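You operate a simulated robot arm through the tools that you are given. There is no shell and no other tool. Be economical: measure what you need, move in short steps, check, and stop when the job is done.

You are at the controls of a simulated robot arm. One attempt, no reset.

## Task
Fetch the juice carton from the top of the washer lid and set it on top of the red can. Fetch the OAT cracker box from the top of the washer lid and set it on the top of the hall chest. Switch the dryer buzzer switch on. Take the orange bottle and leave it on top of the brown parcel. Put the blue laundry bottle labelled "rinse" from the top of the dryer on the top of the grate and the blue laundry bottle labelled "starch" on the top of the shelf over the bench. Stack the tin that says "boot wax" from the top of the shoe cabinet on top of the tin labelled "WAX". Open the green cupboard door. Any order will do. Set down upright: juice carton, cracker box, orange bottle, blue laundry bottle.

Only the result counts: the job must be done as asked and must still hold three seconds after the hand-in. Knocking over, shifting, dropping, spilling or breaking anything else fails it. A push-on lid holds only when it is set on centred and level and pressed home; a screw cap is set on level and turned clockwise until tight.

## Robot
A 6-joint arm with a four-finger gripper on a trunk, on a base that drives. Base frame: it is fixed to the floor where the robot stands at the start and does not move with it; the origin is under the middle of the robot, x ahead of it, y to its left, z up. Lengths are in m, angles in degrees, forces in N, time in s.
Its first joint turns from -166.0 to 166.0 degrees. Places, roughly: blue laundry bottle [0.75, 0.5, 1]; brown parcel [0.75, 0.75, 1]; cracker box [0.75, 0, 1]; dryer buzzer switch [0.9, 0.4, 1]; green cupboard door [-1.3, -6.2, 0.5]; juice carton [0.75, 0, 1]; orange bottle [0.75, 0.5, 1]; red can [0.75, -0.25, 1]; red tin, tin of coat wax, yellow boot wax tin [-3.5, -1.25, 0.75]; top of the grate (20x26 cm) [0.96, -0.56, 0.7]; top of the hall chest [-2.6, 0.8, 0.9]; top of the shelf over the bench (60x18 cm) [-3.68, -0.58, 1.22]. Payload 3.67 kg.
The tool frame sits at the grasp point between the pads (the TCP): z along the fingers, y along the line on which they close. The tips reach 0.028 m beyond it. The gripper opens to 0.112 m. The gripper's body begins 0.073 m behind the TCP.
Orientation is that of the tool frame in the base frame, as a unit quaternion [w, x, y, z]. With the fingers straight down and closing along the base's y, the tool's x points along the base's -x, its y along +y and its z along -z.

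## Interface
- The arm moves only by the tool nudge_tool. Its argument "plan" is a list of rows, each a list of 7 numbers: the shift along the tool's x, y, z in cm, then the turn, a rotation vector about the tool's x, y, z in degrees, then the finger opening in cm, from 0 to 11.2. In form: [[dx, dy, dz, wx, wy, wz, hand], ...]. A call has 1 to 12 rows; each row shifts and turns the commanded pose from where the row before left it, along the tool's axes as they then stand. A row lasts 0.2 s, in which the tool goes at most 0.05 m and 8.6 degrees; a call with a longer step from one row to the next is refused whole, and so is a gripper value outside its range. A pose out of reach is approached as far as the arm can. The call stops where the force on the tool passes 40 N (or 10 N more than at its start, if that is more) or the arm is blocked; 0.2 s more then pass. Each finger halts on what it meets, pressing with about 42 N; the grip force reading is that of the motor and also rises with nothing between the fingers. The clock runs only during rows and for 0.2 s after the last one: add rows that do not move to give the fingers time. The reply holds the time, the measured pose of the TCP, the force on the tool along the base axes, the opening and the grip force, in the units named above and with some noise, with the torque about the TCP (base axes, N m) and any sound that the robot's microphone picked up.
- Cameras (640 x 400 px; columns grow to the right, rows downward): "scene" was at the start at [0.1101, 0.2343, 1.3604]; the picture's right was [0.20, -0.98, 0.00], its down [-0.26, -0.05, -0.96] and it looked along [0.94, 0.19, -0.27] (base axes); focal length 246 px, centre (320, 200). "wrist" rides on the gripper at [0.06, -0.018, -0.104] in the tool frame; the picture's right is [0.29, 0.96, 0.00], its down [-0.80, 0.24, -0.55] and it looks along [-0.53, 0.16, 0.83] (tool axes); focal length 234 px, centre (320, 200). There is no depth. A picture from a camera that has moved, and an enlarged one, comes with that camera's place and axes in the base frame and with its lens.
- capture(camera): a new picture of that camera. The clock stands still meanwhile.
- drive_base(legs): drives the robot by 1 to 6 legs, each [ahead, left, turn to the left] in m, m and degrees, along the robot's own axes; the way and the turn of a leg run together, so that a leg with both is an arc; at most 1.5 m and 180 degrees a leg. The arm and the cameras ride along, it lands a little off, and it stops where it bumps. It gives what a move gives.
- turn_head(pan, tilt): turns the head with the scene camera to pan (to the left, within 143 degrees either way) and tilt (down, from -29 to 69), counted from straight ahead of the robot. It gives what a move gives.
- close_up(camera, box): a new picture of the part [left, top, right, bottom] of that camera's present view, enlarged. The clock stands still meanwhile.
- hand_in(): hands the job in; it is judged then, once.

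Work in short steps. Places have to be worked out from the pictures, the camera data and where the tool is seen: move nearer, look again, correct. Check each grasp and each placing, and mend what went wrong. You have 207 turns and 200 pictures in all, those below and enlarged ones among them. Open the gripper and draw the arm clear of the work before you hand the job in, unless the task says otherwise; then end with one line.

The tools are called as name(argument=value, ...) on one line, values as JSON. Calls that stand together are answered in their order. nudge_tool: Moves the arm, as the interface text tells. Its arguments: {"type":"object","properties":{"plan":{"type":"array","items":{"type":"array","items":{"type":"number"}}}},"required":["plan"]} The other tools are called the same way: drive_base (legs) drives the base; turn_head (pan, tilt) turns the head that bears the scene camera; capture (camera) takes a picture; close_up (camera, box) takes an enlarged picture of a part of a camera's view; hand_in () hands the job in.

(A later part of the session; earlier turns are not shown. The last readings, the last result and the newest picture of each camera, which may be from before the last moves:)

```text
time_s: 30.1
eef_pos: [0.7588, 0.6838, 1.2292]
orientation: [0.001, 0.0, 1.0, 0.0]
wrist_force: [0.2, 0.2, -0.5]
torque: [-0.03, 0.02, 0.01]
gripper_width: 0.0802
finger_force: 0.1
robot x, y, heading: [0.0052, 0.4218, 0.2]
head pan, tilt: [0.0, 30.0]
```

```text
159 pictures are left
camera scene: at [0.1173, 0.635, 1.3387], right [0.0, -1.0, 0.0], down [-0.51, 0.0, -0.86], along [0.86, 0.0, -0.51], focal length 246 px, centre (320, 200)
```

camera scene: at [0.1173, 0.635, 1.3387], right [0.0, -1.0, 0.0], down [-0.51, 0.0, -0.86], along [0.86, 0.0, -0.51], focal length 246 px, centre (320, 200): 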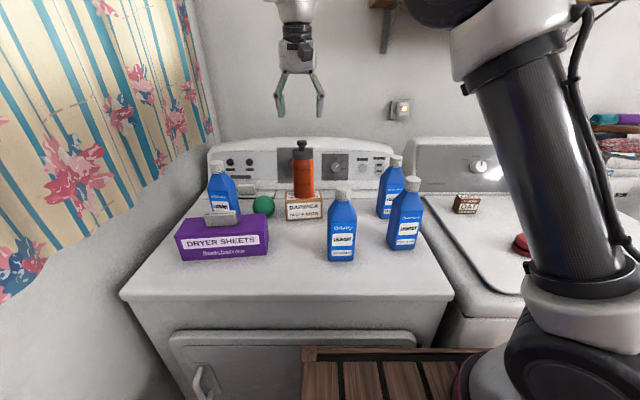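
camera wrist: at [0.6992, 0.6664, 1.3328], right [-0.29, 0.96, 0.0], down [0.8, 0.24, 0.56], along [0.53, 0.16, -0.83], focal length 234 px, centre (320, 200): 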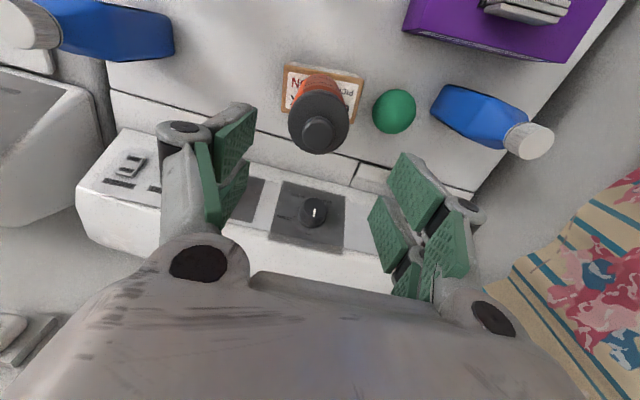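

Orange bottle stands on the parcel. Rinse bottle's cap ≈ (0.7125, 0.90, 1.095); I move above it.

nudge_tool(plan=[[0, 0, -3, 0, 0, 0, 8], [0.93, 4.3, 0, 0, 0, 0, 8], [0.93, 4.3, 0, 0, 0, 0, 8], [0.93, 4.3, 0, 0, 0, 0, 8], [0.93, 4.3, 0, 0, 0, 0, 8], [0.93, 4.3, 0, 0, 0, 0, 8], [0, 0, 0, 0, 0, 0, 8]])

capture(camera="wrist")

close_up(camera="scene", box=[160, 90, 320, 220])

```text
time_s: 31.7
eef_pos: [0.6953, 0.874, 1.2397]
orientation: [0.002, 0.0, 1.0, 0.0]
wrist_force: [0.0, -0.2, 0.8]
torque: [0.02, -0.01, 0.01]
gripper_width: 0.08
finger_force: 0.1
out of reach, approached as far as the arm can: row 5, 6
robot x, y, heading: [0.0022, 0.4193, 0.1]
head pan, tilt: [0.0, 30.0]
```

```text
158 pictures are left
camera wrist: at [0.6341, 0.8555, 1.3439], right [-0.29, 0.96, 0.0], down [0.8, 0.24, 0.56], along [0.53, 0.16, -0.83], focal length 234 px, centre (320, 200)
```

wrist: 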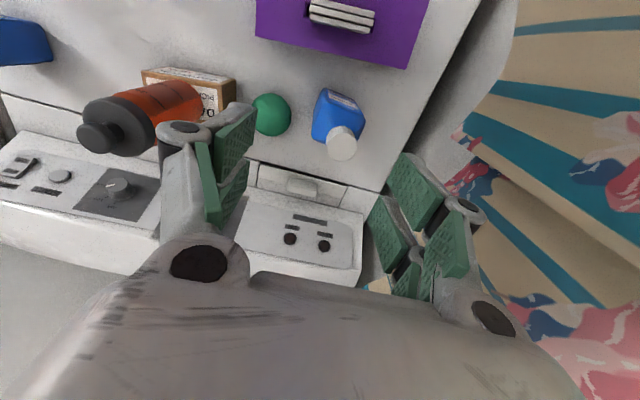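

```text
3.08 times, centred on (240, 155) of scene
camera zoom: at [0.1172, 0.6349, 1.3387], right [0.0, -1.0, 0.0], down [-0.51, 0.0, -0.86], along [0.86, 0.0, -0.51], focal length 757 px, centre (566, 338)
```

zoom: 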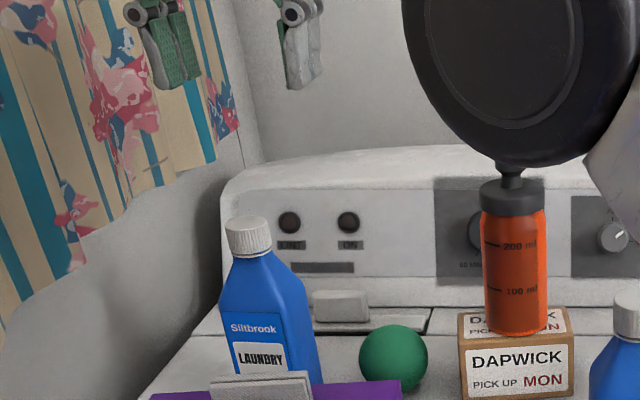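

Out of reach from here. I pull the arm in and drive left 0.22 m.

nudge_tool(plan=[[2, 0, -3, 0, 0, 0, 8], [2, -3, -2, 0, 0, 0, 8], [2, -4, 0, 0, 0, 0, 8], [2, -4, 0, 0, 0, 0, 8], [0, -4, 0, 0, 0, 0, 8], [0, -4, 0, 0, 0, 0, 8], [0, -4, 0, 0, 0, 0, 8]])

drive_base(legs=[[0, 0.22, 0]])

turn_head(pan=10, tilt=30)

capture(camera="scene")

capture(camera="wrist")

```text
time_s: 33.3
eef_pos: [0.6118, 0.636, 1.2871]
orientation: [0.002, -0.001, 1.0, 0.0]
wrist_force: [0.6, 0.6, 0.4]
torque: [-0.05, 0.02, -0.01]
gripper_width: 0.0801
finger_force: 0.0
out of reach, approached as far as the arm can: row 1
robot x, y, heading: [-0.0012, 0.4219, 0.3]
head pan, tilt: [0.0, 30.0]
```

```text
time_s: 35.0
eef_pos: [0.6118, 0.8538, 1.286]
orientation: [0.001, 0.0, 1.0, 0.001]
wrist_force: [0.3, 0.1, 0.0]
torque: [-0.04, -0.02, 0.01]
gripper_width: 0.0798
finger_force: 0.1
robot x, y, heading: [-0.002, 0.6388, -0.1]
head pan, tilt: [0.0, 30.0]
```

```text
time_s: 35.7
eef_pos: [0.6049, 0.8548, 1.289]
orientation: [0.004, 0.0, 1.0, 0.001]
wrist_force: [0.7, 0.6, 0.1]
torque: [0.01, 0.01, 0.04]
gripper_width: 0.0801
finger_force: 0.1
robot x, y, heading: [0.0019, 0.6391, 0.2]
head pan, tilt: [10.0, 30.0]
```

```text
156 pictures are left
camera scene: at [0.1167, 0.8698, 1.3387], right [0.17, -0.99, 0.0], down [-0.5, -0.09, -0.86], along [0.85, 0.15, -0.5], focal length 246 px, centre (320, 200)
```

scene: 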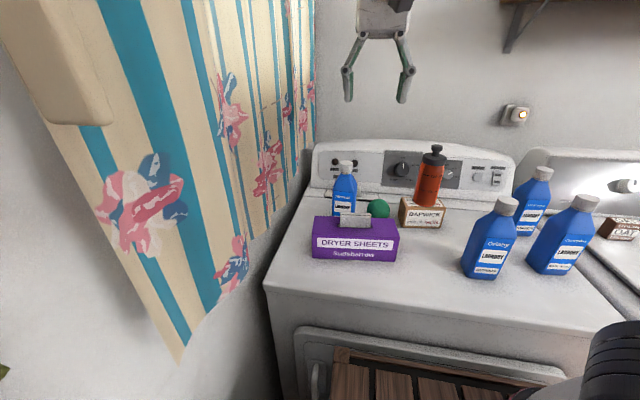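

```text
155 pictures are left
camera wrist: at [0.5447, 0.837, 1.392], right [-0.29, 0.96, 0.0], down [0.79, 0.24, 0.56], along [0.54, 0.16, -0.83], focal length 234 px, centre (320, 200)
```

wrist: 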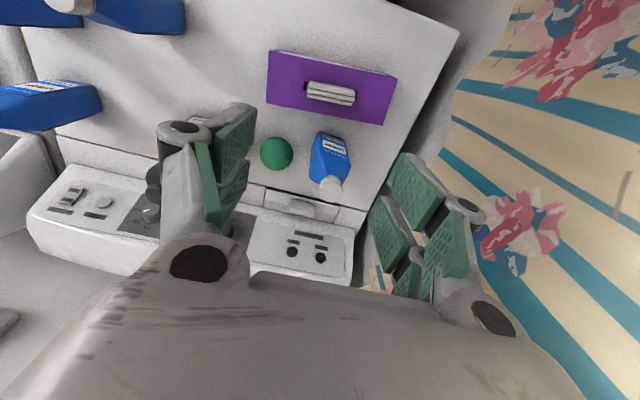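

Cap ≈ (0.7135, 0.905, 1.09). Move above at TCP z ≈ 1.18 with opening 6.5 cm.

nudge_tool(plan=[[-2.7, 1.25, 2.7, 0, 0, 0, 7], [-2.7, 1.25, 2.7, 0, 0, 0, 7], [-2.7, 1.25, 2.7, 0, 0, 0, 7], [-2.7, 1.25, 2.7, 0, 0, 0, 7], [0, 0, 0, 0, 0, 0, 7]])

capture(camera="wrist")

close_up(camera="scene", box=[260, 70, 440, 260])

```text
time_s: 36.9
eef_pos: [0.7159, 0.9039, 1.184]
orientation: [0.005, 0.001, 1.0, 0.0]
wrist_force: [0.2, -0.4, 0.9]
torque: [0.03, 0.0, -0.03]
gripper_width: 0.0703
finger_force: 0.2
robot x, y, heading: [0.0005, 0.6442, 0.1]
head pan, tilt: [10.0, 30.0]
```

```text
154 pictures are left
camera wrist: at [0.6543, 0.8863, 1.2865], right [-0.29, 0.96, 0.0], down [0.79, 0.24, 0.56], along [0.54, 0.16, -0.83], focal length 234 px, centre (320, 200)
```

wrist: 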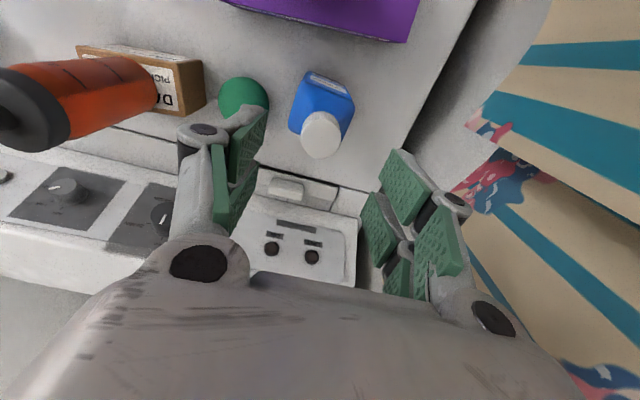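

```text
2.11 times, centred on (350, 165) of scene
camera zoom: at [0.1166, 0.8698, 1.3387], right [0.17, -0.98, 0.0], down [-0.5, -0.09, -0.86], along [0.85, 0.15, -0.5], focal length 518 px, centre (257, 274)
```

zoom: 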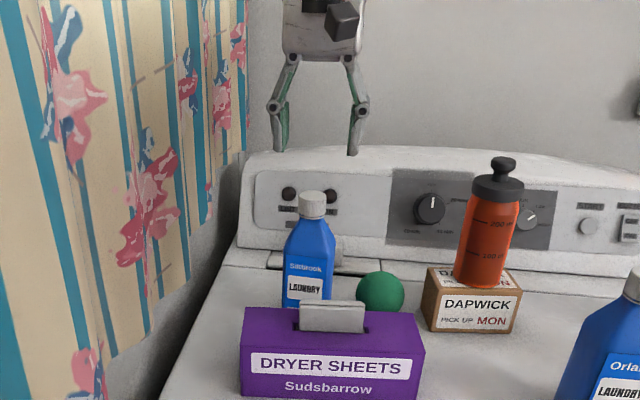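

Aligned. Descend to TCP z ≈ 1.08 and grip the cap.

nudge_tool(plan=[[-0.3, 0.1, 3.5, 0, 0, 0, 7], [0, 0, 3.5, 0, 0, 0, 7], [0, 0, 3.3, 0, 0, 0, 7], [0, 0, 0, 0, 0, 0, 7]])

capture(camera="wrist")

close_up(camera="scene", box=[290, 100, 410, 220])

```text
time_s: 37.9
eef_pos: [0.7192, 0.9062, 1.0787]
orientation: [0.004, 0.001, 1.0, 0.001]
wrist_force: [-0.7, -0.5, 0.1]
torque: [0.02, -0.02, -0.01]
gripper_width: 0.0699
finger_force: 0.2
robot x, y, heading: [0.0018, 0.6365, -0.4]
head pan, tilt: [10.0, 30.0]
```

```text
152 pictures are left
camera wrist: at [0.6572, 0.8887, 1.1823], right [-0.29, 0.96, 0.0], down [0.79, 0.24, 0.56], along [0.54, 0.16, -0.83], focal length 234 px, centre (320, 200)
```

wrist: 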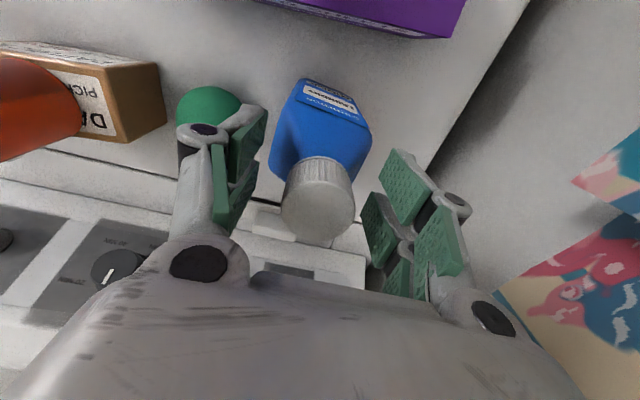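

```text
3.33 times, centred on (350, 160) of scene
camera zoom: at [0.1167, 0.8699, 1.3387], right [0.17, -0.98, 0.0], down [-0.5, -0.09, -0.86], along [0.85, 0.15, -0.5], focal length 820 px, centre (220, 333)
```

zoom: 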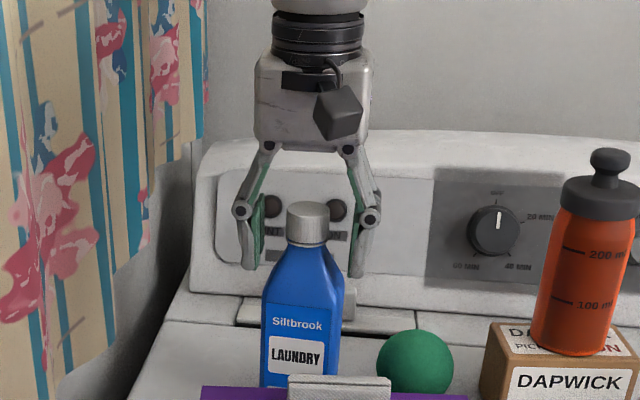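

Tips reach below the cap; raise 1.8 cm so the pads grip only the cap, then close and lift.

nudge_tool(plan=[[0, 0, -1.6, 0, 0, 0, 7], [0, 0, 0, 0, 0, 0, 4], [0, 0, 0, 0, 0, 0, 2], [0, 0, 0, 0, 0, 0, 2], [0, 0, -1, 0, 0, 0, 2], [0, 0, 0, 0, 0, 0, 2]])

capture(camera="wrist")

close_up(camera="scene", box=[290, 100, 410, 220])

```text
time_s: 39.3
eef_pos: [0.7187, 0.9062, 1.1053]
orientation: [0.004, 0.0, 1.0, -0.001]
wrist_force: [0.2, 0.1, -2.5]
torque: [-0.02, -0.02, 0.03]
gripper_width: 0.0306
finger_force: 42.5
robot x, y, heading: [0.0002, 0.6369, 0.2]
head pan, tilt: [10.0, 30.0]
```

```text
150 pictures are left
camera wrist: at [0.6575, 0.8884, 1.2078], right [-0.29, 0.96, 0.0], down [0.79, 0.24, 0.56], along [0.54, 0.16, -0.83], focal length 234 px, centre (320, 200)
```

wrist: 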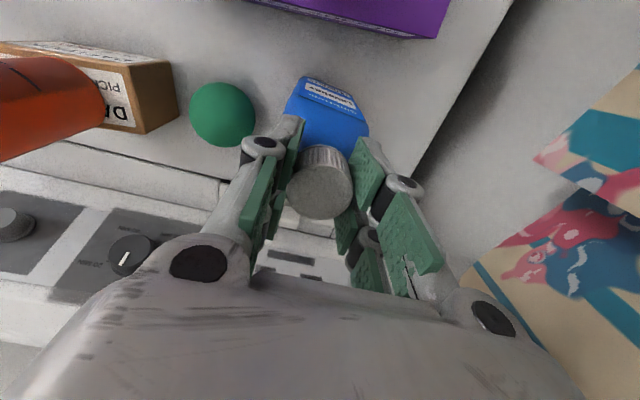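

```text
3.33 times, centred on (350, 160) of scene
camera zoom: at [0.1168, 0.8699, 1.3387], right [0.17, -0.98, 0.0], down [-0.5, -0.09, -0.86], along [0.85, 0.15, -0.5], focal length 820 px, centre (220, 333)
```

zoom: 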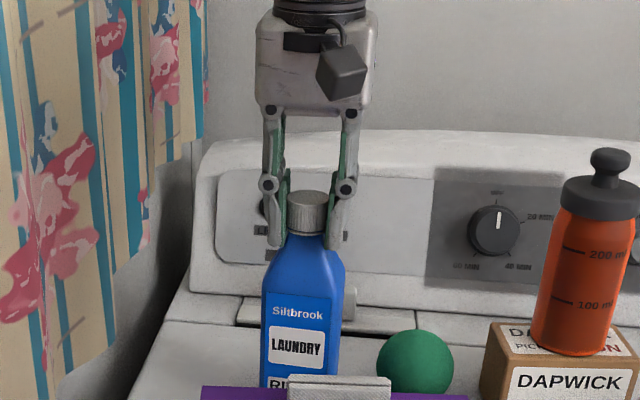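

Label "RI…" confirms rinse; held. Lift clear, pull in, and drive right toward the sink grate.

nudge_tool(plan=[[0, 0, -4, 0, 0, 0, 2], [0, 0, -4.5, 0, 0, 0, 2], [0, 0, -4.5, 0, 0, 0, 2], [2, -2, -4, 0, 0, 0, 2], [3, -3, -2, 0, 0, 0, 2], [3, -3, -2, 0, 0, 0, 2], [3, -3, -2, 0, 0, 0, 2], [2, -3, 0, 0, 0, 0, 2], [1, -3, 0, 0, 0, 0, 2], [0, -3, 0, 0, 0, 0, 2]])

close_up(camera="scene", box=[240, 0, 480, 260])

drive_base(legs=[[0, -0.55, 0], [0, -0.55, 0]])

turn_head(pan=-10, tilt=35)

capture(camera="scene")

capture(camera="wrist")

```text
time_s: 41.5
eef_pos: [0.5755, 0.7067, 1.3337]
orientation: [0.004, 0.0, 1.0, 0.0]
wrist_force: [0.7, 1.4, -3.5]
torque: [-0.06, 0.02, 0.0]
gripper_width: 0.0305
finger_force: 42.2
robot x, y, heading: [0.0023, 0.6419, -0.0]
head pan, tilt: [10.0, 30.0]
```

```text
1.54 times, centred on (360, 130) of scene
camera zoom: at [0.1167, 0.87, 1.3387], right [0.17, -0.98, 0.0], down [-0.5, -0.09, -0.86], along [0.85, 0.15, -0.5], focal length 378 px, centre (258, 308)
```

zoom: 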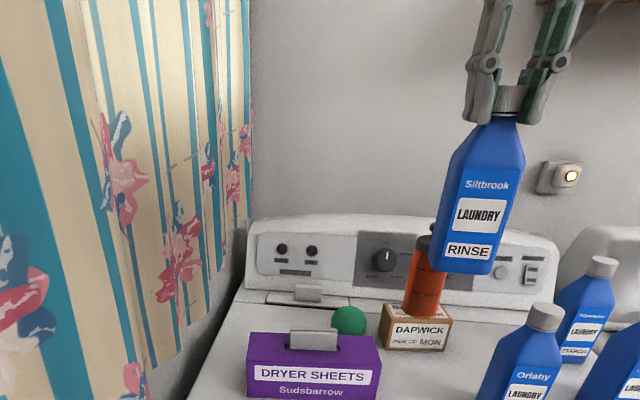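

```text
time_s: 47.5
eef_pos: [0.5731, -0.4049, 1.3331]
orientation: [0.004, 0.002, 1.0, 0.001]
wrist_force: [-0.1, -0.4, -3.4]
torque: [0.0, 0.0, 0.0]
gripper_width: 0.0307
finger_force: 42.0
robot x, y, heading: [-0.0004, -0.4692, -0.1]
head pan, tilt: [10.0, 30.0]
```

```text
time_s: 48.3
eef_pos: [0.5735, -0.4052, 1.3316]
orientation: [0.004, 0.002, 1.0, 0.0]
wrist_force: [0.6, -0.4, -3.3]
torque: [0.0, -0.01, -0.02]
gripper_width: 0.0307
finger_force: 42.0
robot x, y, heading: [0.0015, -0.4711, -0.3]
head pan, tilt: [-10.0, 35.0]
```

```text
147 pictures are left
camera scene: at [0.1061, -0.2715, 1.3296], right [-0.18, -0.98, 0.0], down [-0.56, 0.1, -0.82], along [0.81, -0.14, -0.57], focal length 246 px, centre (320, 200)
```

scene: 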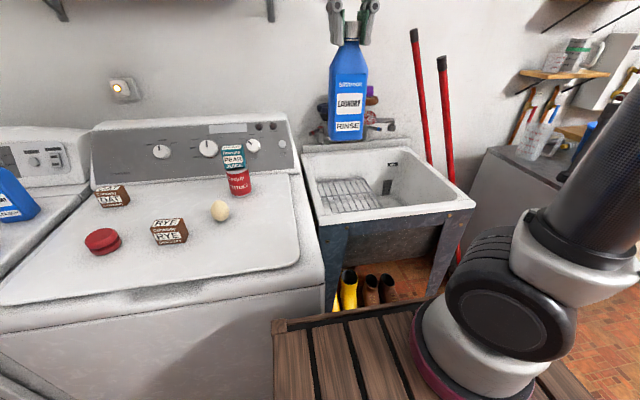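

```text
146 pictures are left
camera wrist: at [0.5121, -0.4224, 1.4357], right [-0.29, 0.96, 0.0], down [0.79, 0.24, 0.56], along [0.54, 0.16, -0.83], focal length 234 px, centre (320, 200)
```

wrist: 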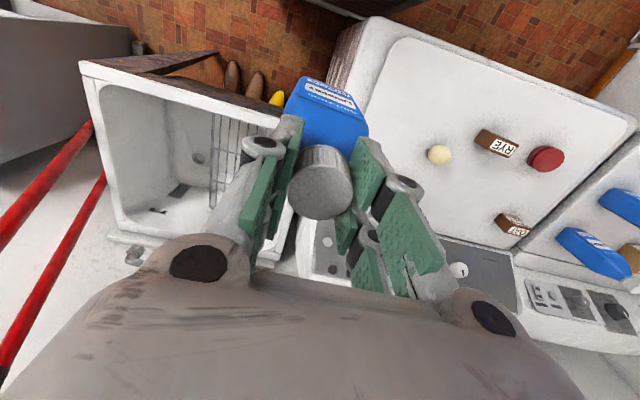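

The grate is in the left half of the sink. I drive right 0.09 m and extend over it, staying high.

drive_base(legs=[[0, -0.09, 0]])

nudge_tool(plan=[[-4, -1, 2, 0, 0, 0, 2], [-4, -1, 2, 0, 0, 0, 2], [-4, -1, 2, 0, 0, 0, 2], [-4, -1, 2, 0, 0, 0, 2], [-4, -1, 2, 0, 0, 0, 2], [-4, -1, 2, 0, 0, 0, 2], [-2, 0, 0, 0, 0, 0, 2]])

capture(camera="scene")

capture(camera="wrist")

```text
time_s: 49.4
eef_pos: [0.5741, -0.4943, 1.3319]
orientation: [0.005, 0.001, 1.0, 0.0]
wrist_force: [-0.4, -0.7, -3.6]
torque: [0.06, 0.0, 0.0]
gripper_width: 0.0305
finger_force: 42.5
robot x, y, heading: [0.0019, -0.5604, -0.2]
head pan, tilt: [-10.0, 35.0]
```

```text
time_s: 51.0
eef_pos: [0.8339, -0.5565, 1.2142]
orientation: [0.007, 0.002, 1.0, 0.0]
wrist_force: [-0.4, -0.1, -1.7]
torque: [0.02, -0.01, 0.01]
gripper_width: 0.0304
finger_force: 41.9
robot x, y, heading: [-0.0001, -0.5639, -0.3]
head pan, tilt: [-10.0, 35.0]
```

```text
145 pictures are left
camera scene: at [0.1055, -0.362, 1.3296], right [-0.18, -0.98, 0.0], down [-0.56, 0.1, -0.82], along [0.81, -0.14, -0.57], focal length 246 px, centre (320, 200)
```

scene: 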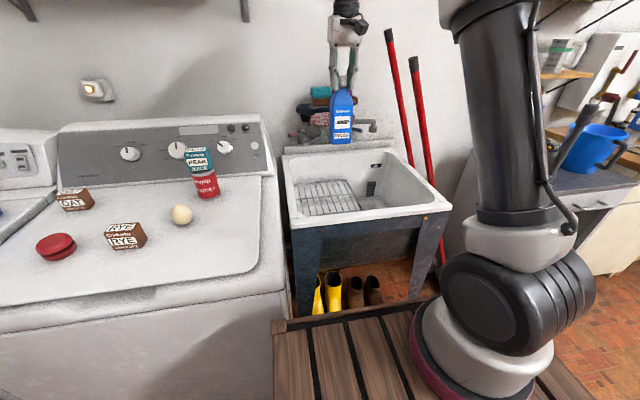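

```text
144 pictures are left
camera wrist: at [0.7718, -0.5738, 1.3183], right [-0.29, 0.96, 0.0], down [0.79, 0.24, 0.56], along [0.54, 0.16, -0.83], focal length 234 px, centre (320, 200)
```

wrist: 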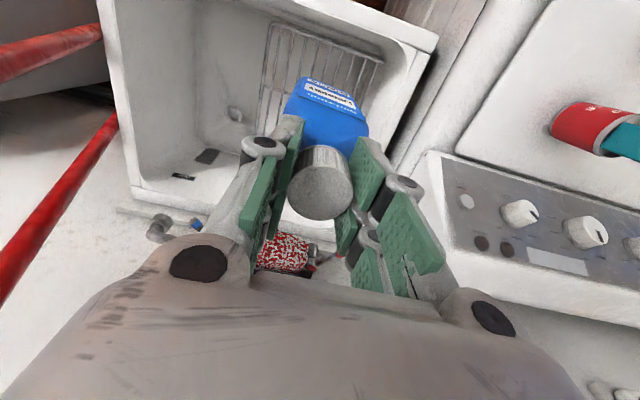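

I look closer at the grate in both cameras to fix its height and position.

close_up(camera="scene", box=[270, 80, 460, 240])

close_up(camera="wrist", box=[100, 0, 450, 220])

```text
2.50 times, centred on (365, 160) of scene
camera zoom: at [0.1055, -0.362, 1.3296], right [-0.18, -0.98, 0.0], down [-0.56, 0.1, -0.82], along [0.81, -0.14, -0.57], focal length 615 px, centre (208, 300)
```

zoom: 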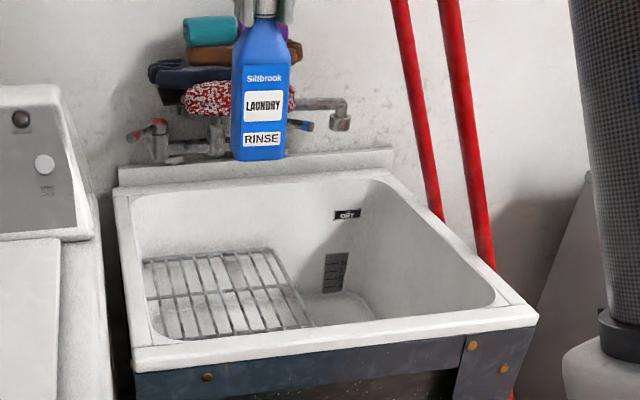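

```text
1.82 times, centred on (275, 110) of wrist
camera zoom: at [0.7718, -0.5738, 1.3183], right [-0.29, 0.96, 0.0], down [0.79, 0.24, 0.56], along [0.54, 0.16, -0.83], focal length 426 px, centre (402, 364)
```

zoom: 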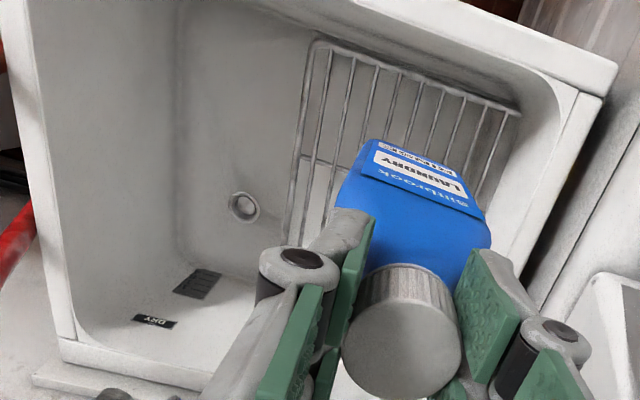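

Grate: x ≈ 0.77–1.13, y ≈ -0.68…-0.42, top z ≈ 0.71. I move to x≈0.93 and lower most of the way.

nudge_tool(plan=[[-2.5, 0, 0, 0, 0, 0, 2], [-2.5, 0, 0, 0, 0, 0, 2], [-2.5, 0, 2, 0, 0, 0, 2], [-2, 0, 4, 0, 0, 0, 2], [0, 0, 4, 0, 0, 0, 2], [0, 0, 4, 0, 0, 0, 2], [0, 0, 4, 0, 0, 0, 2], [0, 0, 4, 0, 0, 0, 2], [0, 0, 3.5, 0, 0, 0, 2], [0, 0, 0, 0, 0, 0, 2]])

close_up(camera="scene", box=[270, 80, 460, 240])

capture(camera="wrist")

```text
time_s: 53.2
eef_pos: [0.9321, -0.556, 0.9607]
orientation: [0.004, 0.002, 1.0, 0.0]
wrist_force: [0.4, -0.5, -3.4]
torque: [0.03, 0.01, -0.03]
gripper_width: 0.0308
finger_force: 42.2
robot x, y, heading: [0.0002, -0.561, -0.3]
head pan, tilt: [-10.0, 35.0]
```

```text
2.50 times, centred on (365, 160) of scene
camera zoom: at [0.1059, -0.3619, 1.3295], right [-0.18, -0.98, 0.0], down [-0.56, 0.1, -0.82], along [0.81, -0.14, -0.57], focal length 615 px, centre (208, 300)
```

zoom: 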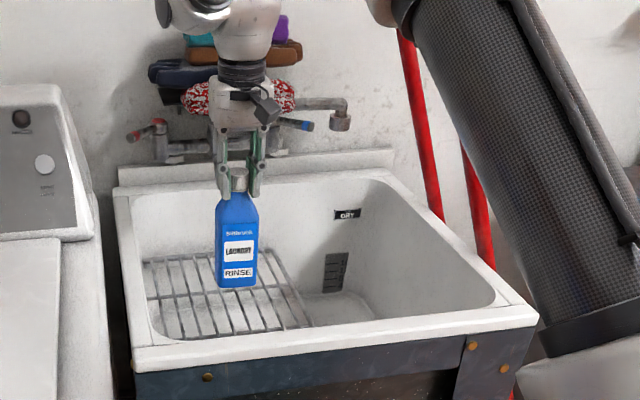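

```text
140 pictures are left
camera wrist: at [0.8702, -0.5737, 1.064], right [-0.29, 0.96, 0.0], down [0.79, 0.24, 0.56], along [0.54, 0.16, -0.83], focal length 234 px, centre (320, 200)
```

wrist: 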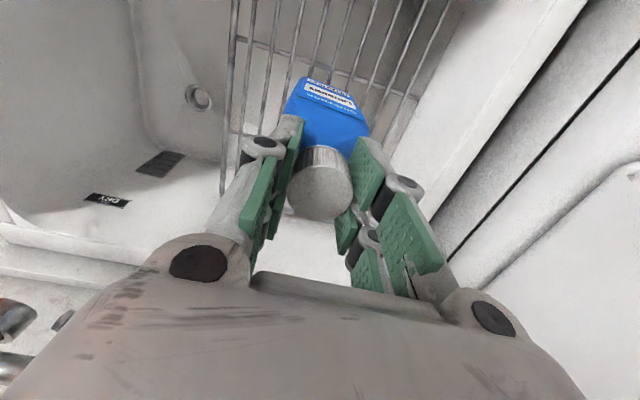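

Lower 5 cm, then in small steps until contact.

nudge_tool(plan=[[0, 0, 3, 0, 0, 0, 2], [0, 0, 2.5, 0, 0, 0, 2], [0, 0, 0.5, 0, 0, 0, 2], [0, 0, 0.3, 0, 0, 0, 2], [0, 0, 0.3, 0, 0, 0, 2], [0, 0, 0.3, 0, 0, 0, 2]])

close_up(camera="scene", box=[290, 110, 390, 220])

```text
time_s: 54.6
eef_pos: [0.9324, -0.5563, 0.8903]
orientation: [0.004, 0.002, 1.0, 0.0]
wrist_force: [0.0, -0.9, -4.0]
torque: [0.01, -0.01, -0.01]
gripper_width: 0.0307
finger_force: 41.9
robot x, y, heading: [0.0008, -0.559, 0.0]
head pan, tilt: [-10.0, 35.0]
```

```text
3.64 times, centred on (340, 165) of scene
camera zoom: at [0.1059, -0.3619, 1.3295], right [-0.18, -0.98, 0.0], down [-0.56, 0.1, -0.82], along [0.81, -0.14, -0.57], focal length 895 px, centre (247, 327)
```

zoom: 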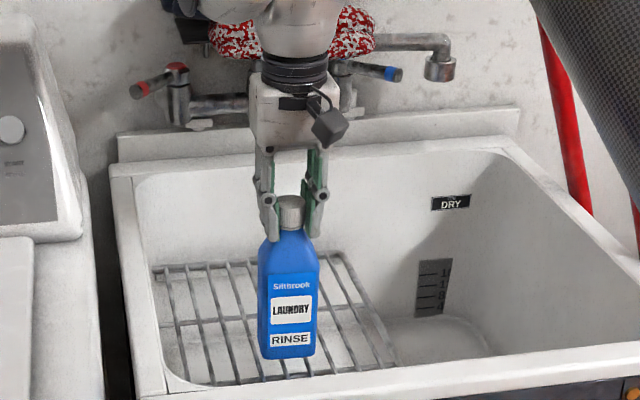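

Still no contact at TCP 0.890; continue gently.

nudge_tool(plan=[[0, 0, 0.4, 0, 0, 0, 2], [0, 0, 0.4, 0, 0, 0, 2], [0, 0, 0.3, 0, 0, 0, 2], [0, 0, 0.3, 0, 0, 0, 2], [0, 0, 0.3, 0, 0, 0, 2], [0, 0, 0.3, 0, 0, 0, 2], [0, 0, 0.3, 0, 0, 0, 2]])

close_up(camera="scene", box=[290, 110, 390, 220])

```text
time_s: 55.9
eef_pos: [0.935, -0.5568, 0.8789]
orientation: [0.009, 0.001, 1.0, 0.0]
wrist_force: [-0.1, -0.6, 13.2]
torque: [-0.08, 0.24, -0.03]
gripper_width: 0.0303
finger_force: 41.8
robot x, y, heading: [-0.004, -0.563, -0.1]
head pan, tilt: [-10.0, 35.0]
stopped in row 6: the force on the tool passed its limit at 45 N (the readings are from after the stop); the commanded pose is now the measured one
```

```text
3.64 times, centred on (340, 165) of scene
camera zoom: at [0.1053, -0.362, 1.3296], right [-0.18, -0.98, 0.0], down [-0.56, 0.1, -0.82], along [0.81, -0.14, -0.57], focal length 895 px, centre (247, 327)
```

zoom: 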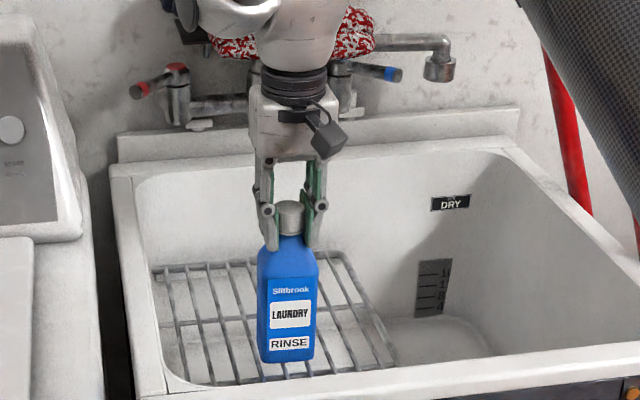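

Contact made, bottle upright on the grate. Release and rise.

nudge_tool(plan=[[0, 0, -0.1, 0, 0, 0, 2], [0, 0, 0, 0, 0, 0, 4], [0, 0, 0, 0, 0, 0, 6.5], [0, 0, 0, 0, 0, 0, 6.5], [0, 0, -3, 0, 0, 0, 6.5], [0, 0, -4, 0, 0, 0, 6.5], [0, 0, -4, 0, 0, 0, 6.5], [0, 0, -4, 0, 0, 0, 6.5]])

close_up(camera="scene", box=[270, 80, 460, 240])

capture(camera="wrist")

```text
time_s: 57.7
eef_pos: [0.9324, -0.5561, 1.0277]
orientation: [0.007, 0.0, 1.0, -0.001]
wrist_force: [0.3, -0.7, -0.2]
torque: [0.0, 0.05, 0.0]
gripper_width: 0.0651
finger_force: 0.1
robot x, y, heading: [0.0003, -0.5614, -0.3]
head pan, tilt: [-10.0, 35.0]
```

```text
2.50 times, centred on (365, 160) of scene
camera zoom: at [0.1061, -0.3619, 1.3295], right [-0.18, -0.98, 0.0], down [-0.56, 0.1, -0.82], along [0.81, -0.14, -0.57], focal length 615 px, centre (208, 300)
```

zoom: 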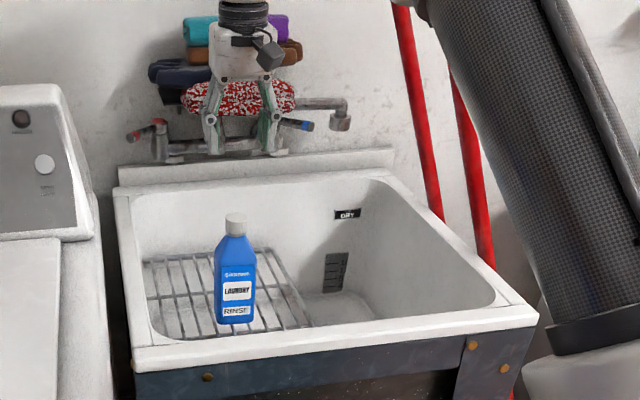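

```text
136 pictures are left
camera wrist: at [0.8702, -0.5734, 1.1309], right [-0.29, 0.96, 0.0], down [0.79, 0.24, 0.57], along [0.54, 0.16, -0.82], focal length 234 px, centre (320, 200)
```

wrist: 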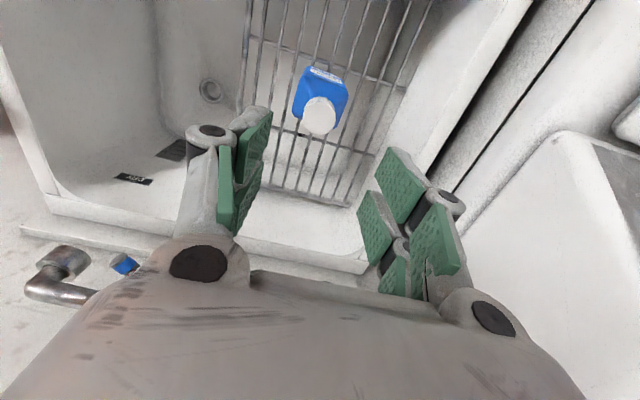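

Rinse bottle stands on the grate. Raise and pull in, level the tool, and drive left to fetch the starch bottle.

nudge_tool(plan=[[0, 0, -4, 0, 0.8, 0, 8], [0, 0, -4.5, 0, 0, 0, 8], [2, 0, -4.5, 0, 0, 0, 8], [3, 0, -4, 0, 0, 0, 8], [4, 0, -3, 0, 0, 0, 8], [4, 0, -3, 0, 0, 0, 8], [4, 0, -3, 0, 0, 0, 8], [4, 0, -3, 0, 0, 0, 8], [4, 0, 0, 0, 0, 0, 8], [4, 0, 0, 0, 0, 0, 8], [3, 0, 0, 0, 0, 0, 8]])

drive_base(legs=[[0, 0.45, 0], [0, 0.45, 0]])

turn_head(pan=0, tilt=30)

capture(camera="scene")

capture(camera="wrist")

```text
time_s: 60.1
eef_pos: [0.6117, -0.5545, 1.3176]
orientation: [0.0, 0.002, 1.0, 0.0]
wrist_force: [1.9, -0.6, -1.4]
torque: [-0.04, 0.06, 0.01]
gripper_width: 0.0801
finger_force: 0.1
robot x, y, heading: [-0.0008, -0.5611, -0.3]
head pan, tilt: [-10.0, 35.0]
```

```text
time_s: 65.1
eef_pos: [0.6128, 0.3495, 1.3184]
orientation: [0.0, -0.002, 1.0, 0.0]
wrist_force: [-0.3, 0.3, 0.7]
torque: [-0.02, 0.02, 0.02]
gripper_width: 0.0801
finger_force: 0.1
robot x, y, heading: [0.0005, 0.343, 0.2]
head pan, tilt: [-10.0, 35.0]
```

```text
time_s: 65.8
eef_pos: [0.6074, 0.3498, 1.3199]
orientation: [0.003, -0.002, 1.0, 0.001]
wrist_force: [-0.1, 0.3, 0.2]
torque: [0.0, 0.03, 0.05]
gripper_width: 0.0799
finger_force: 0.1
robot x, y, heading: [0.0017, 0.3403, 0.1]
head pan, tilt: [0.0, 30.0]
```

```text
135 pictures are left
camera scene: at [0.1164, 0.5558, 1.3387], right [0.0, -1.0, 0.0], down [-0.51, 0.0, -0.86], along [0.86, 0.0, -0.51], focal length 246 px, centre (320, 200)
```

scene: 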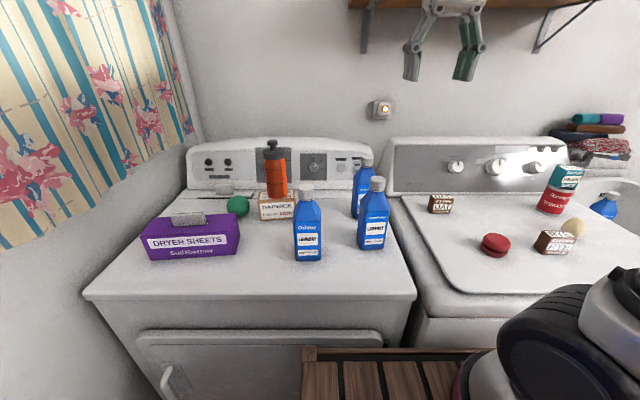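

```text
134 pictures are left
camera wrist: at [0.546, 0.331, 1.4242], right [-0.29, 0.96, 0.0], down [0.79, 0.24, 0.56], along [0.53, 0.16, -0.83], focal length 234 px, centre (320, 200)
```

wrist: 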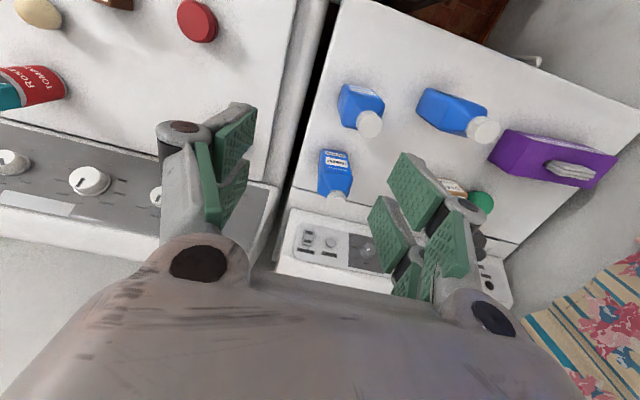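

Starch cap ≈ (0.748, 0.423, 1.09). Move above it.

nudge_tool(plan=[[-2.85, 1.48, 2.6, 0, 0.4, 0, 7], [-2.85, 1.48, 2.6, 0, 0, 0, 7], [-2.85, 1.48, 2.6, 0, 0, 0, 7], [-2.85, 1.48, 2.6, 0, 0, 0, 7], [-2.85, 1.48, 2.6, 0, 0, 0, 7], [0, 0, 0, 0, 0, 0, 7]])

capture(camera="wrist")

```text
time_s: 67.2
eef_pos: [0.7494, 0.4233, 1.1894]
orientation: [0.0, -0.002, 1.0, 0.001]
wrist_force: [-0.7, 0.2, 0.2]
torque: [0.02, -0.02, -0.02]
gripper_width: 0.0701
finger_force: 0.1
robot x, y, heading: [-0.0023, 0.3436, 0.2]
head pan, tilt: [0.0, 30.0]
```

```text
133 pictures are left
camera wrist: at [0.6896, 0.4056, 1.2942], right [-0.29, 0.96, 0.0], down [0.8, 0.24, 0.55], along [0.53, 0.16, -0.83], focal length 234 px, centre (320, 200)
```

wrist: 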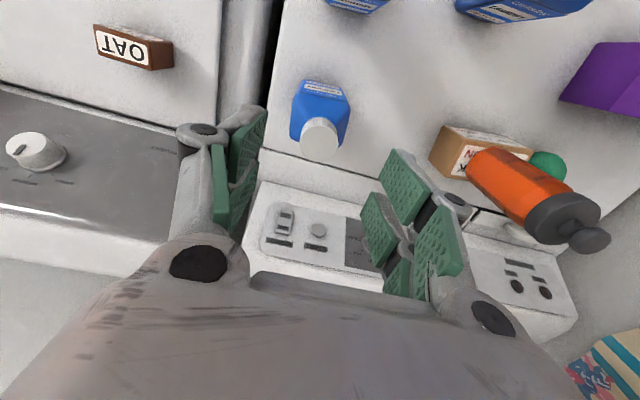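

Fine-adjust, descend to TCP z 1.095, grip the cap, and lift slightly.

nudge_tool(plan=[[-0.6, 0.2, 3, 0, 0, 0, 7], [0, 0, 3.4, 0, 0, 0, 7], [0, 0, 3, 0, 0, 0, 7], [0, 0, 0, 0, 0, 0, 7], [0, 0, 0, 0, 0, 0, 4], [0, 0, 0, 0, 0, 0, 2], [0, 0, 0, 0, 0, 0, 2], [0, 0, -2, 0, 0, 0, 2], [0, 0, -3, 0, 0, 0, 2], [0, 0, 0, 0, 0, 0, 2]])

capture(camera="wrist")

close_up(camera="scene", box=[270, 60, 450, 260])

```text
time_s: 69.5
eef_pos: [0.7551, 0.4254, 1.1463]
orientation: [-0.001, -0.001, 1.0, 0.001]
wrist_force: [-0.7, 0.5, -3.6]
torque: [0.01, 0.02, -0.03]
gripper_width: 0.0323
finger_force: 42.0
robot x, y, heading: [0.0007, 0.3447, 0.2]
head pan, tilt: [0.0, 30.0]
```

```text
132 pictures are left
camera wrist: at [0.6946, 0.4077, 1.2508], right [-0.29, 0.96, 0.0], down [0.8, 0.24, 0.55], along [0.53, 0.16, -0.83], focal length 234 px, centre (320, 200)
```

wrist: 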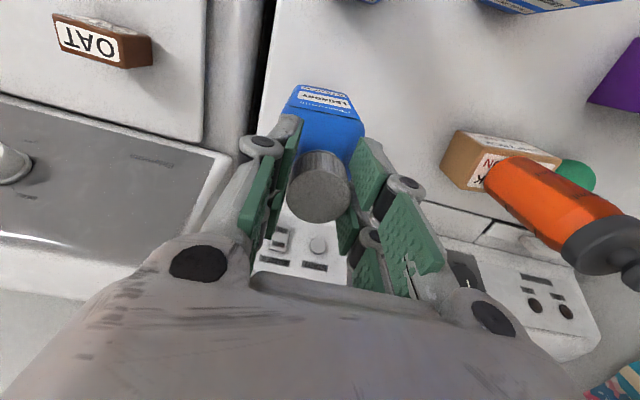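

```text
2.00 times, centred on (360, 160) of scene
camera zoom: at [0.1166, 0.5559, 1.3387], right [0.0, -1.0, 0.0], down [-0.51, 0.0, -0.86], along [0.86, 0.0, -0.51], focal length 492 px, centre (240, 280)
```

zoom: 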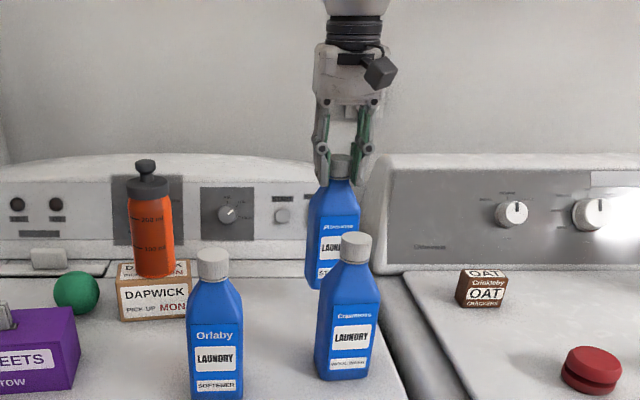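

Starch is held. Lift, pull in, then look behind to plan the drive.

nudge_tool(plan=[[0, 0, -4, 0, 0, 0, 2], [0, 0, -4.5, 0, 0, 0, 2], [2, 0, -4, 0, 0, 0, 2], [3, 0, -3, 0, 0, 0, 2], [3, 0, -3, 0, 0, 0, 2], [3, 0, -2, 0, 0, 0, 2], [4, -2, 0, 0, 0, 0, 2], [4, -2, 0, 0, 0, 0, 2], [4, -2, 0, 0, 0, 0, 2]])

turn_head(pan=140, tilt=12)

capture(camera="scene")

turn_head(pan=-140, tilt=12)

capture(camera="scene")

```text
time_s: 71.5
eef_pos: [0.5243, 0.3647, 1.3511]
orientation: [-0.001, -0.002, 1.0, 0.001]
wrist_force: [-0.2, -0.8, -3.4]
torque: [0.0, 0.03, -0.02]
gripper_width: 0.0323
finger_force: 42.3
robot x, y, heading: [0.0049, 0.3424, 0.0]
head pan, tilt: [0.0, 30.0]
```

```text
time_s: 73.7
eef_pos: [0.5255, 0.3637, 1.3521]
orientation: [-0.001, -0.002, 1.0, 0.001]
wrist_force: [0.1, 0.1, -3.3]
torque: [0.0, 0.02, 0.02]
gripper_width: 0.0321
finger_force: 42.0
robot x, y, heading: [0.0002, 0.3447, -0.1]
head pan, tilt: [140.0, 12.0]
```

```text
130 pictures are left
camera scene: at [-0.0453, 0.6154, 1.3688], right [0.64, 0.77, 0.0], down [0.15, -0.13, -0.98], along [-0.75, 0.63, -0.2], focal length 246 px, centre (320, 200)
```

scene: 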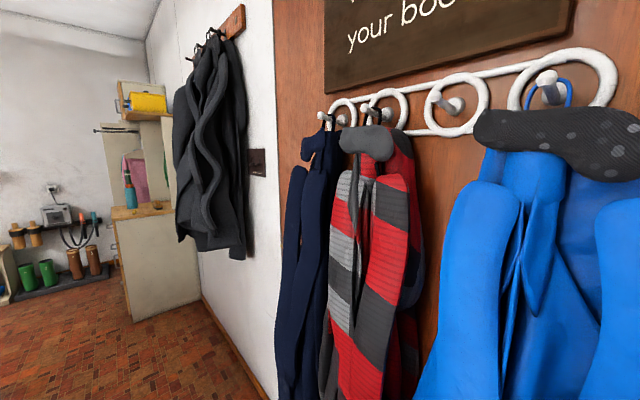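

```text
time_s: 77.5
eef_pos: [0.5263, 0.3647, 1.3519]
orientation: [-0.001, -0.002, 1.0, 0.001]
wrist_force: [-0.1, 0.3, -2.9]
torque: [0.01, 0.01, -0.02]
gripper_width: 0.032
finger_force: 41.8
robot x, y, heading: [0.0027, 0.3384, -0.0]
head pan, tilt: [-140.0, 12.0]
```

```text
129 pictures are left
camera scene: at [-0.0451, 0.4955, 1.3687], right [-0.64, 0.76, 0.0], down [0.15, 0.13, -0.98], along [-0.75, -0.63, -0.2], focal length 246 px, centre (320, 200)
```

scene: 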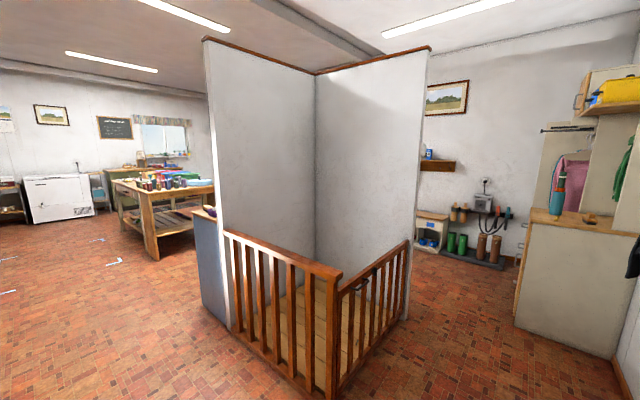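

Stairwell railing occupies roughly x -2.05…-0.95, y<-0.19; chest near (-2.35…,0.57+). I back up, turn clockwise 180°, and drive along the corridor to x≈-1.5.

drive_base(legs=[[-0.3, 0.06, 0], [0, 0, -90], [0, 0, -90]])

turn_head(pan=-10, tilt=15)

capture(camera="scene")

```text
time_s: 87.3
eef_pos: [-0.8234, 0.3931, 1.352]
orientation: [0.0, 1.0, -0.016, 0.0]
wrist_force: [-1.3, -0.2, -4.0]
torque: [0.01, -0.06, -0.02]
gripper_width: 0.0323
finger_force: 42.3
robot x, y, heading: [-0.3022, 0.4018, 178.1]
head pan, tilt: [-140.0, 12.0]
```

```text
time_s: 89.5
eef_pos: [-0.8225, 0.4026, 1.3521]
orientation: [0.004, 1.0, -0.016, 0.0]
wrist_force: [0.5, -0.5, -4.0]
torque: [0.0, 0.0, 0.02]
gripper_width: 0.0322
finger_force: 41.7
robot x, y, heading: [-0.3014, 0.4007, 178.4]
head pan, tilt: [-10.0, 15.0]
```

```text
128 pictures are left
camera scene: at [-0.4199, 0.195, 1.3617], right [0.21, 0.98, 0.01], down [0.25, -0.05, -0.97], along [-0.95, 0.2, -0.26], focal length 246 px, centre (320, 200)
```

scene: 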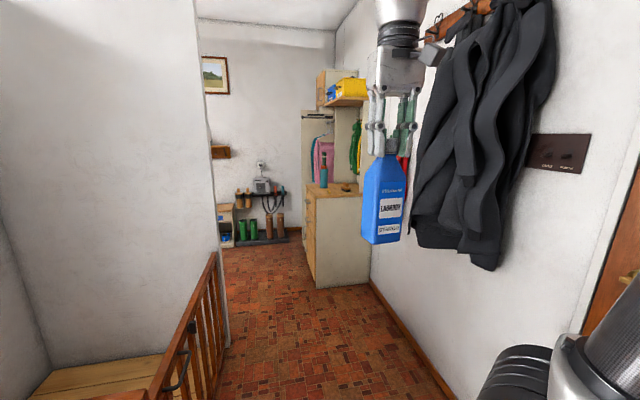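

Path ahead clear. Drive 1.2 m ahead, correcting heading slightly.

drive_base(legs=[[0.6, 0.05, 1.6], [0.6, 0.05, 0]])

turn_head(pan=15, tilt=15)

capture(camera="scene")

```text
time_s: 95.8
eef_pos: [-2.0248, 0.2967, 1.3508]
orientation: [0.005, 1.0, 0.0, 0.001]
wrist_force: [-0.9, 0.7, -3.0]
torque: [-0.03, -0.02, 0.0]
gripper_width: 0.032
finger_force: 41.9
robot x, y, heading: [-1.5015, 0.313, -179.8]
head pan, tilt: [-10.0, 15.0]
```

```text
time_s: 96.7
eef_pos: [-2.0257, 0.2983, 1.3502]
orientation: [0.004, 1.0, 0.001, 0.001]
wrist_force: [-0.5, 0.8, -3.7]
torque: [0.01, -0.02, 0.0]
gripper_width: 0.0322
finger_force: 41.8
robot x, y, heading: [-1.4998, 0.3121, -180.0]
head pan, tilt: [15.0, 15.0]
```

```text
127 pictures are left
camera scene: at [-1.6135, 0.072, 1.3615], right [-0.26, 0.97, 0.0], down [0.25, 0.07, -0.97], along [-0.93, -0.25, -0.26], focal length 246 px, centre (320, 200)
```

scene: 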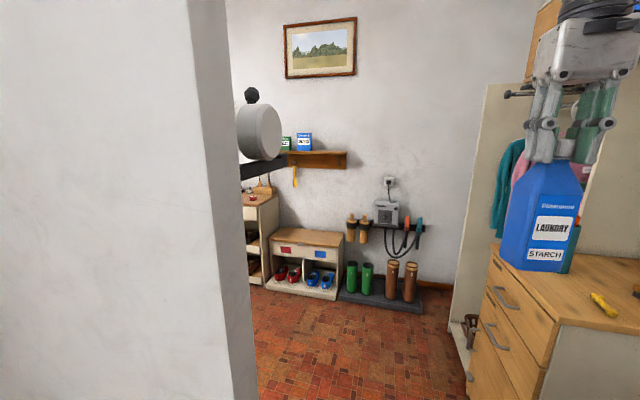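

Clear gap between the partition end and the chest. Drive on to x≈-2.55 along y≈0.2.

drive_base(legs=[[0.5, 0.11, 0], [0.55, 0.0, 0]])

turn_head(pan=30, tilt=20)

capture(camera="scene")

```text
time_s: 102.5
eef_pos: [-3.0703, 0.1853, 1.3507]
orientation: [0.006, 1.0, 0.001, 0.001]
wrist_force: [0.4, 0.1, -3.7]
torque: [0.0, 0.01, 0.0]
gripper_width: 0.032
finger_force: 41.8
robot x, y, heading: [-2.5502, 0.1991, -179.8]
head pan, tilt: [15.0, 15.0]
```

```text
time_s: 103.2
eef_pos: [-3.072, 0.1872, 1.3507]
orientation: [0.004, 1.0, 0.001, 0.001]
wrist_force: [0.0, -0.5, -3.4]
torque: [-0.04, -0.01, 0.0]
gripper_width: 0.0321
finger_force: 42.2
robot x, y, heading: [-2.5471, 0.2016, -180.0]
head pan, tilt: [30.0, 20.0]
```

```text
126 pictures are left
camera scene: at [-2.6501, -0.0606, 1.3534], right [-0.5, 0.87, 0.0], down [0.3, 0.17, -0.94], along [-0.81, -0.47, -0.34], focal length 246 px, centre (320, 200)
```

scene: 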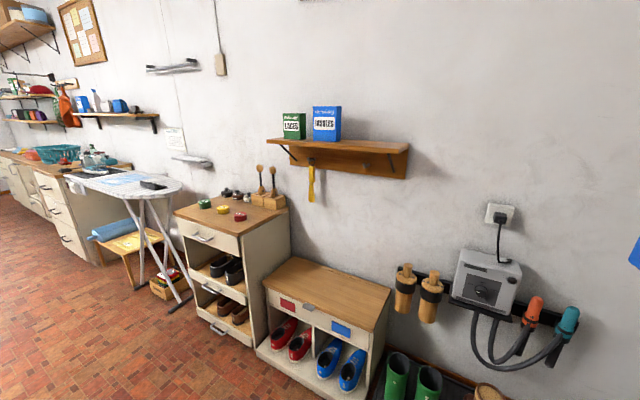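

The shelf's free part is around (-3.67, -0.42, 1.22). I test the arm's reach at height: extend to 0.74 m ahead at TCP z 1.43 here in free space.

nudge_tool(plan=[[0, 0, -4, 0, 0.6, 0, 2], [0, 0, -4, 0, 0, 0, 2], [-3, 0, 0, 0, 0, 0, 2], [-3, 0, 0, 0, 0, 0, 2], [-3, 0, 0, 0, 0, 0, 2], [-3, 0, 0, 0, 0, 0, 2], [-3, 0, 0, 0, 0, 0, 2], [-3, 0, 0, 0, 0, 0, 2], [-4, 0, 0, 0, 0, 0, 2]])

```text
time_s: 105.2
eef_pos: [-3.2828, 0.188, 1.4044]
orientation: [0.004, 1.0, 0.001, 0.003]
wrist_force: [1.2, -0.5, -2.5]
torque: [0.0, 0.11, -0.01]
gripper_width: 0.0323
finger_force: 42.4
out of reach, approached as far as the arm can: row 7, 8, 9
robot x, y, heading: [-2.5477, 0.2021, -180.2]
head pan, tilt: [30.0, 20.0]
```

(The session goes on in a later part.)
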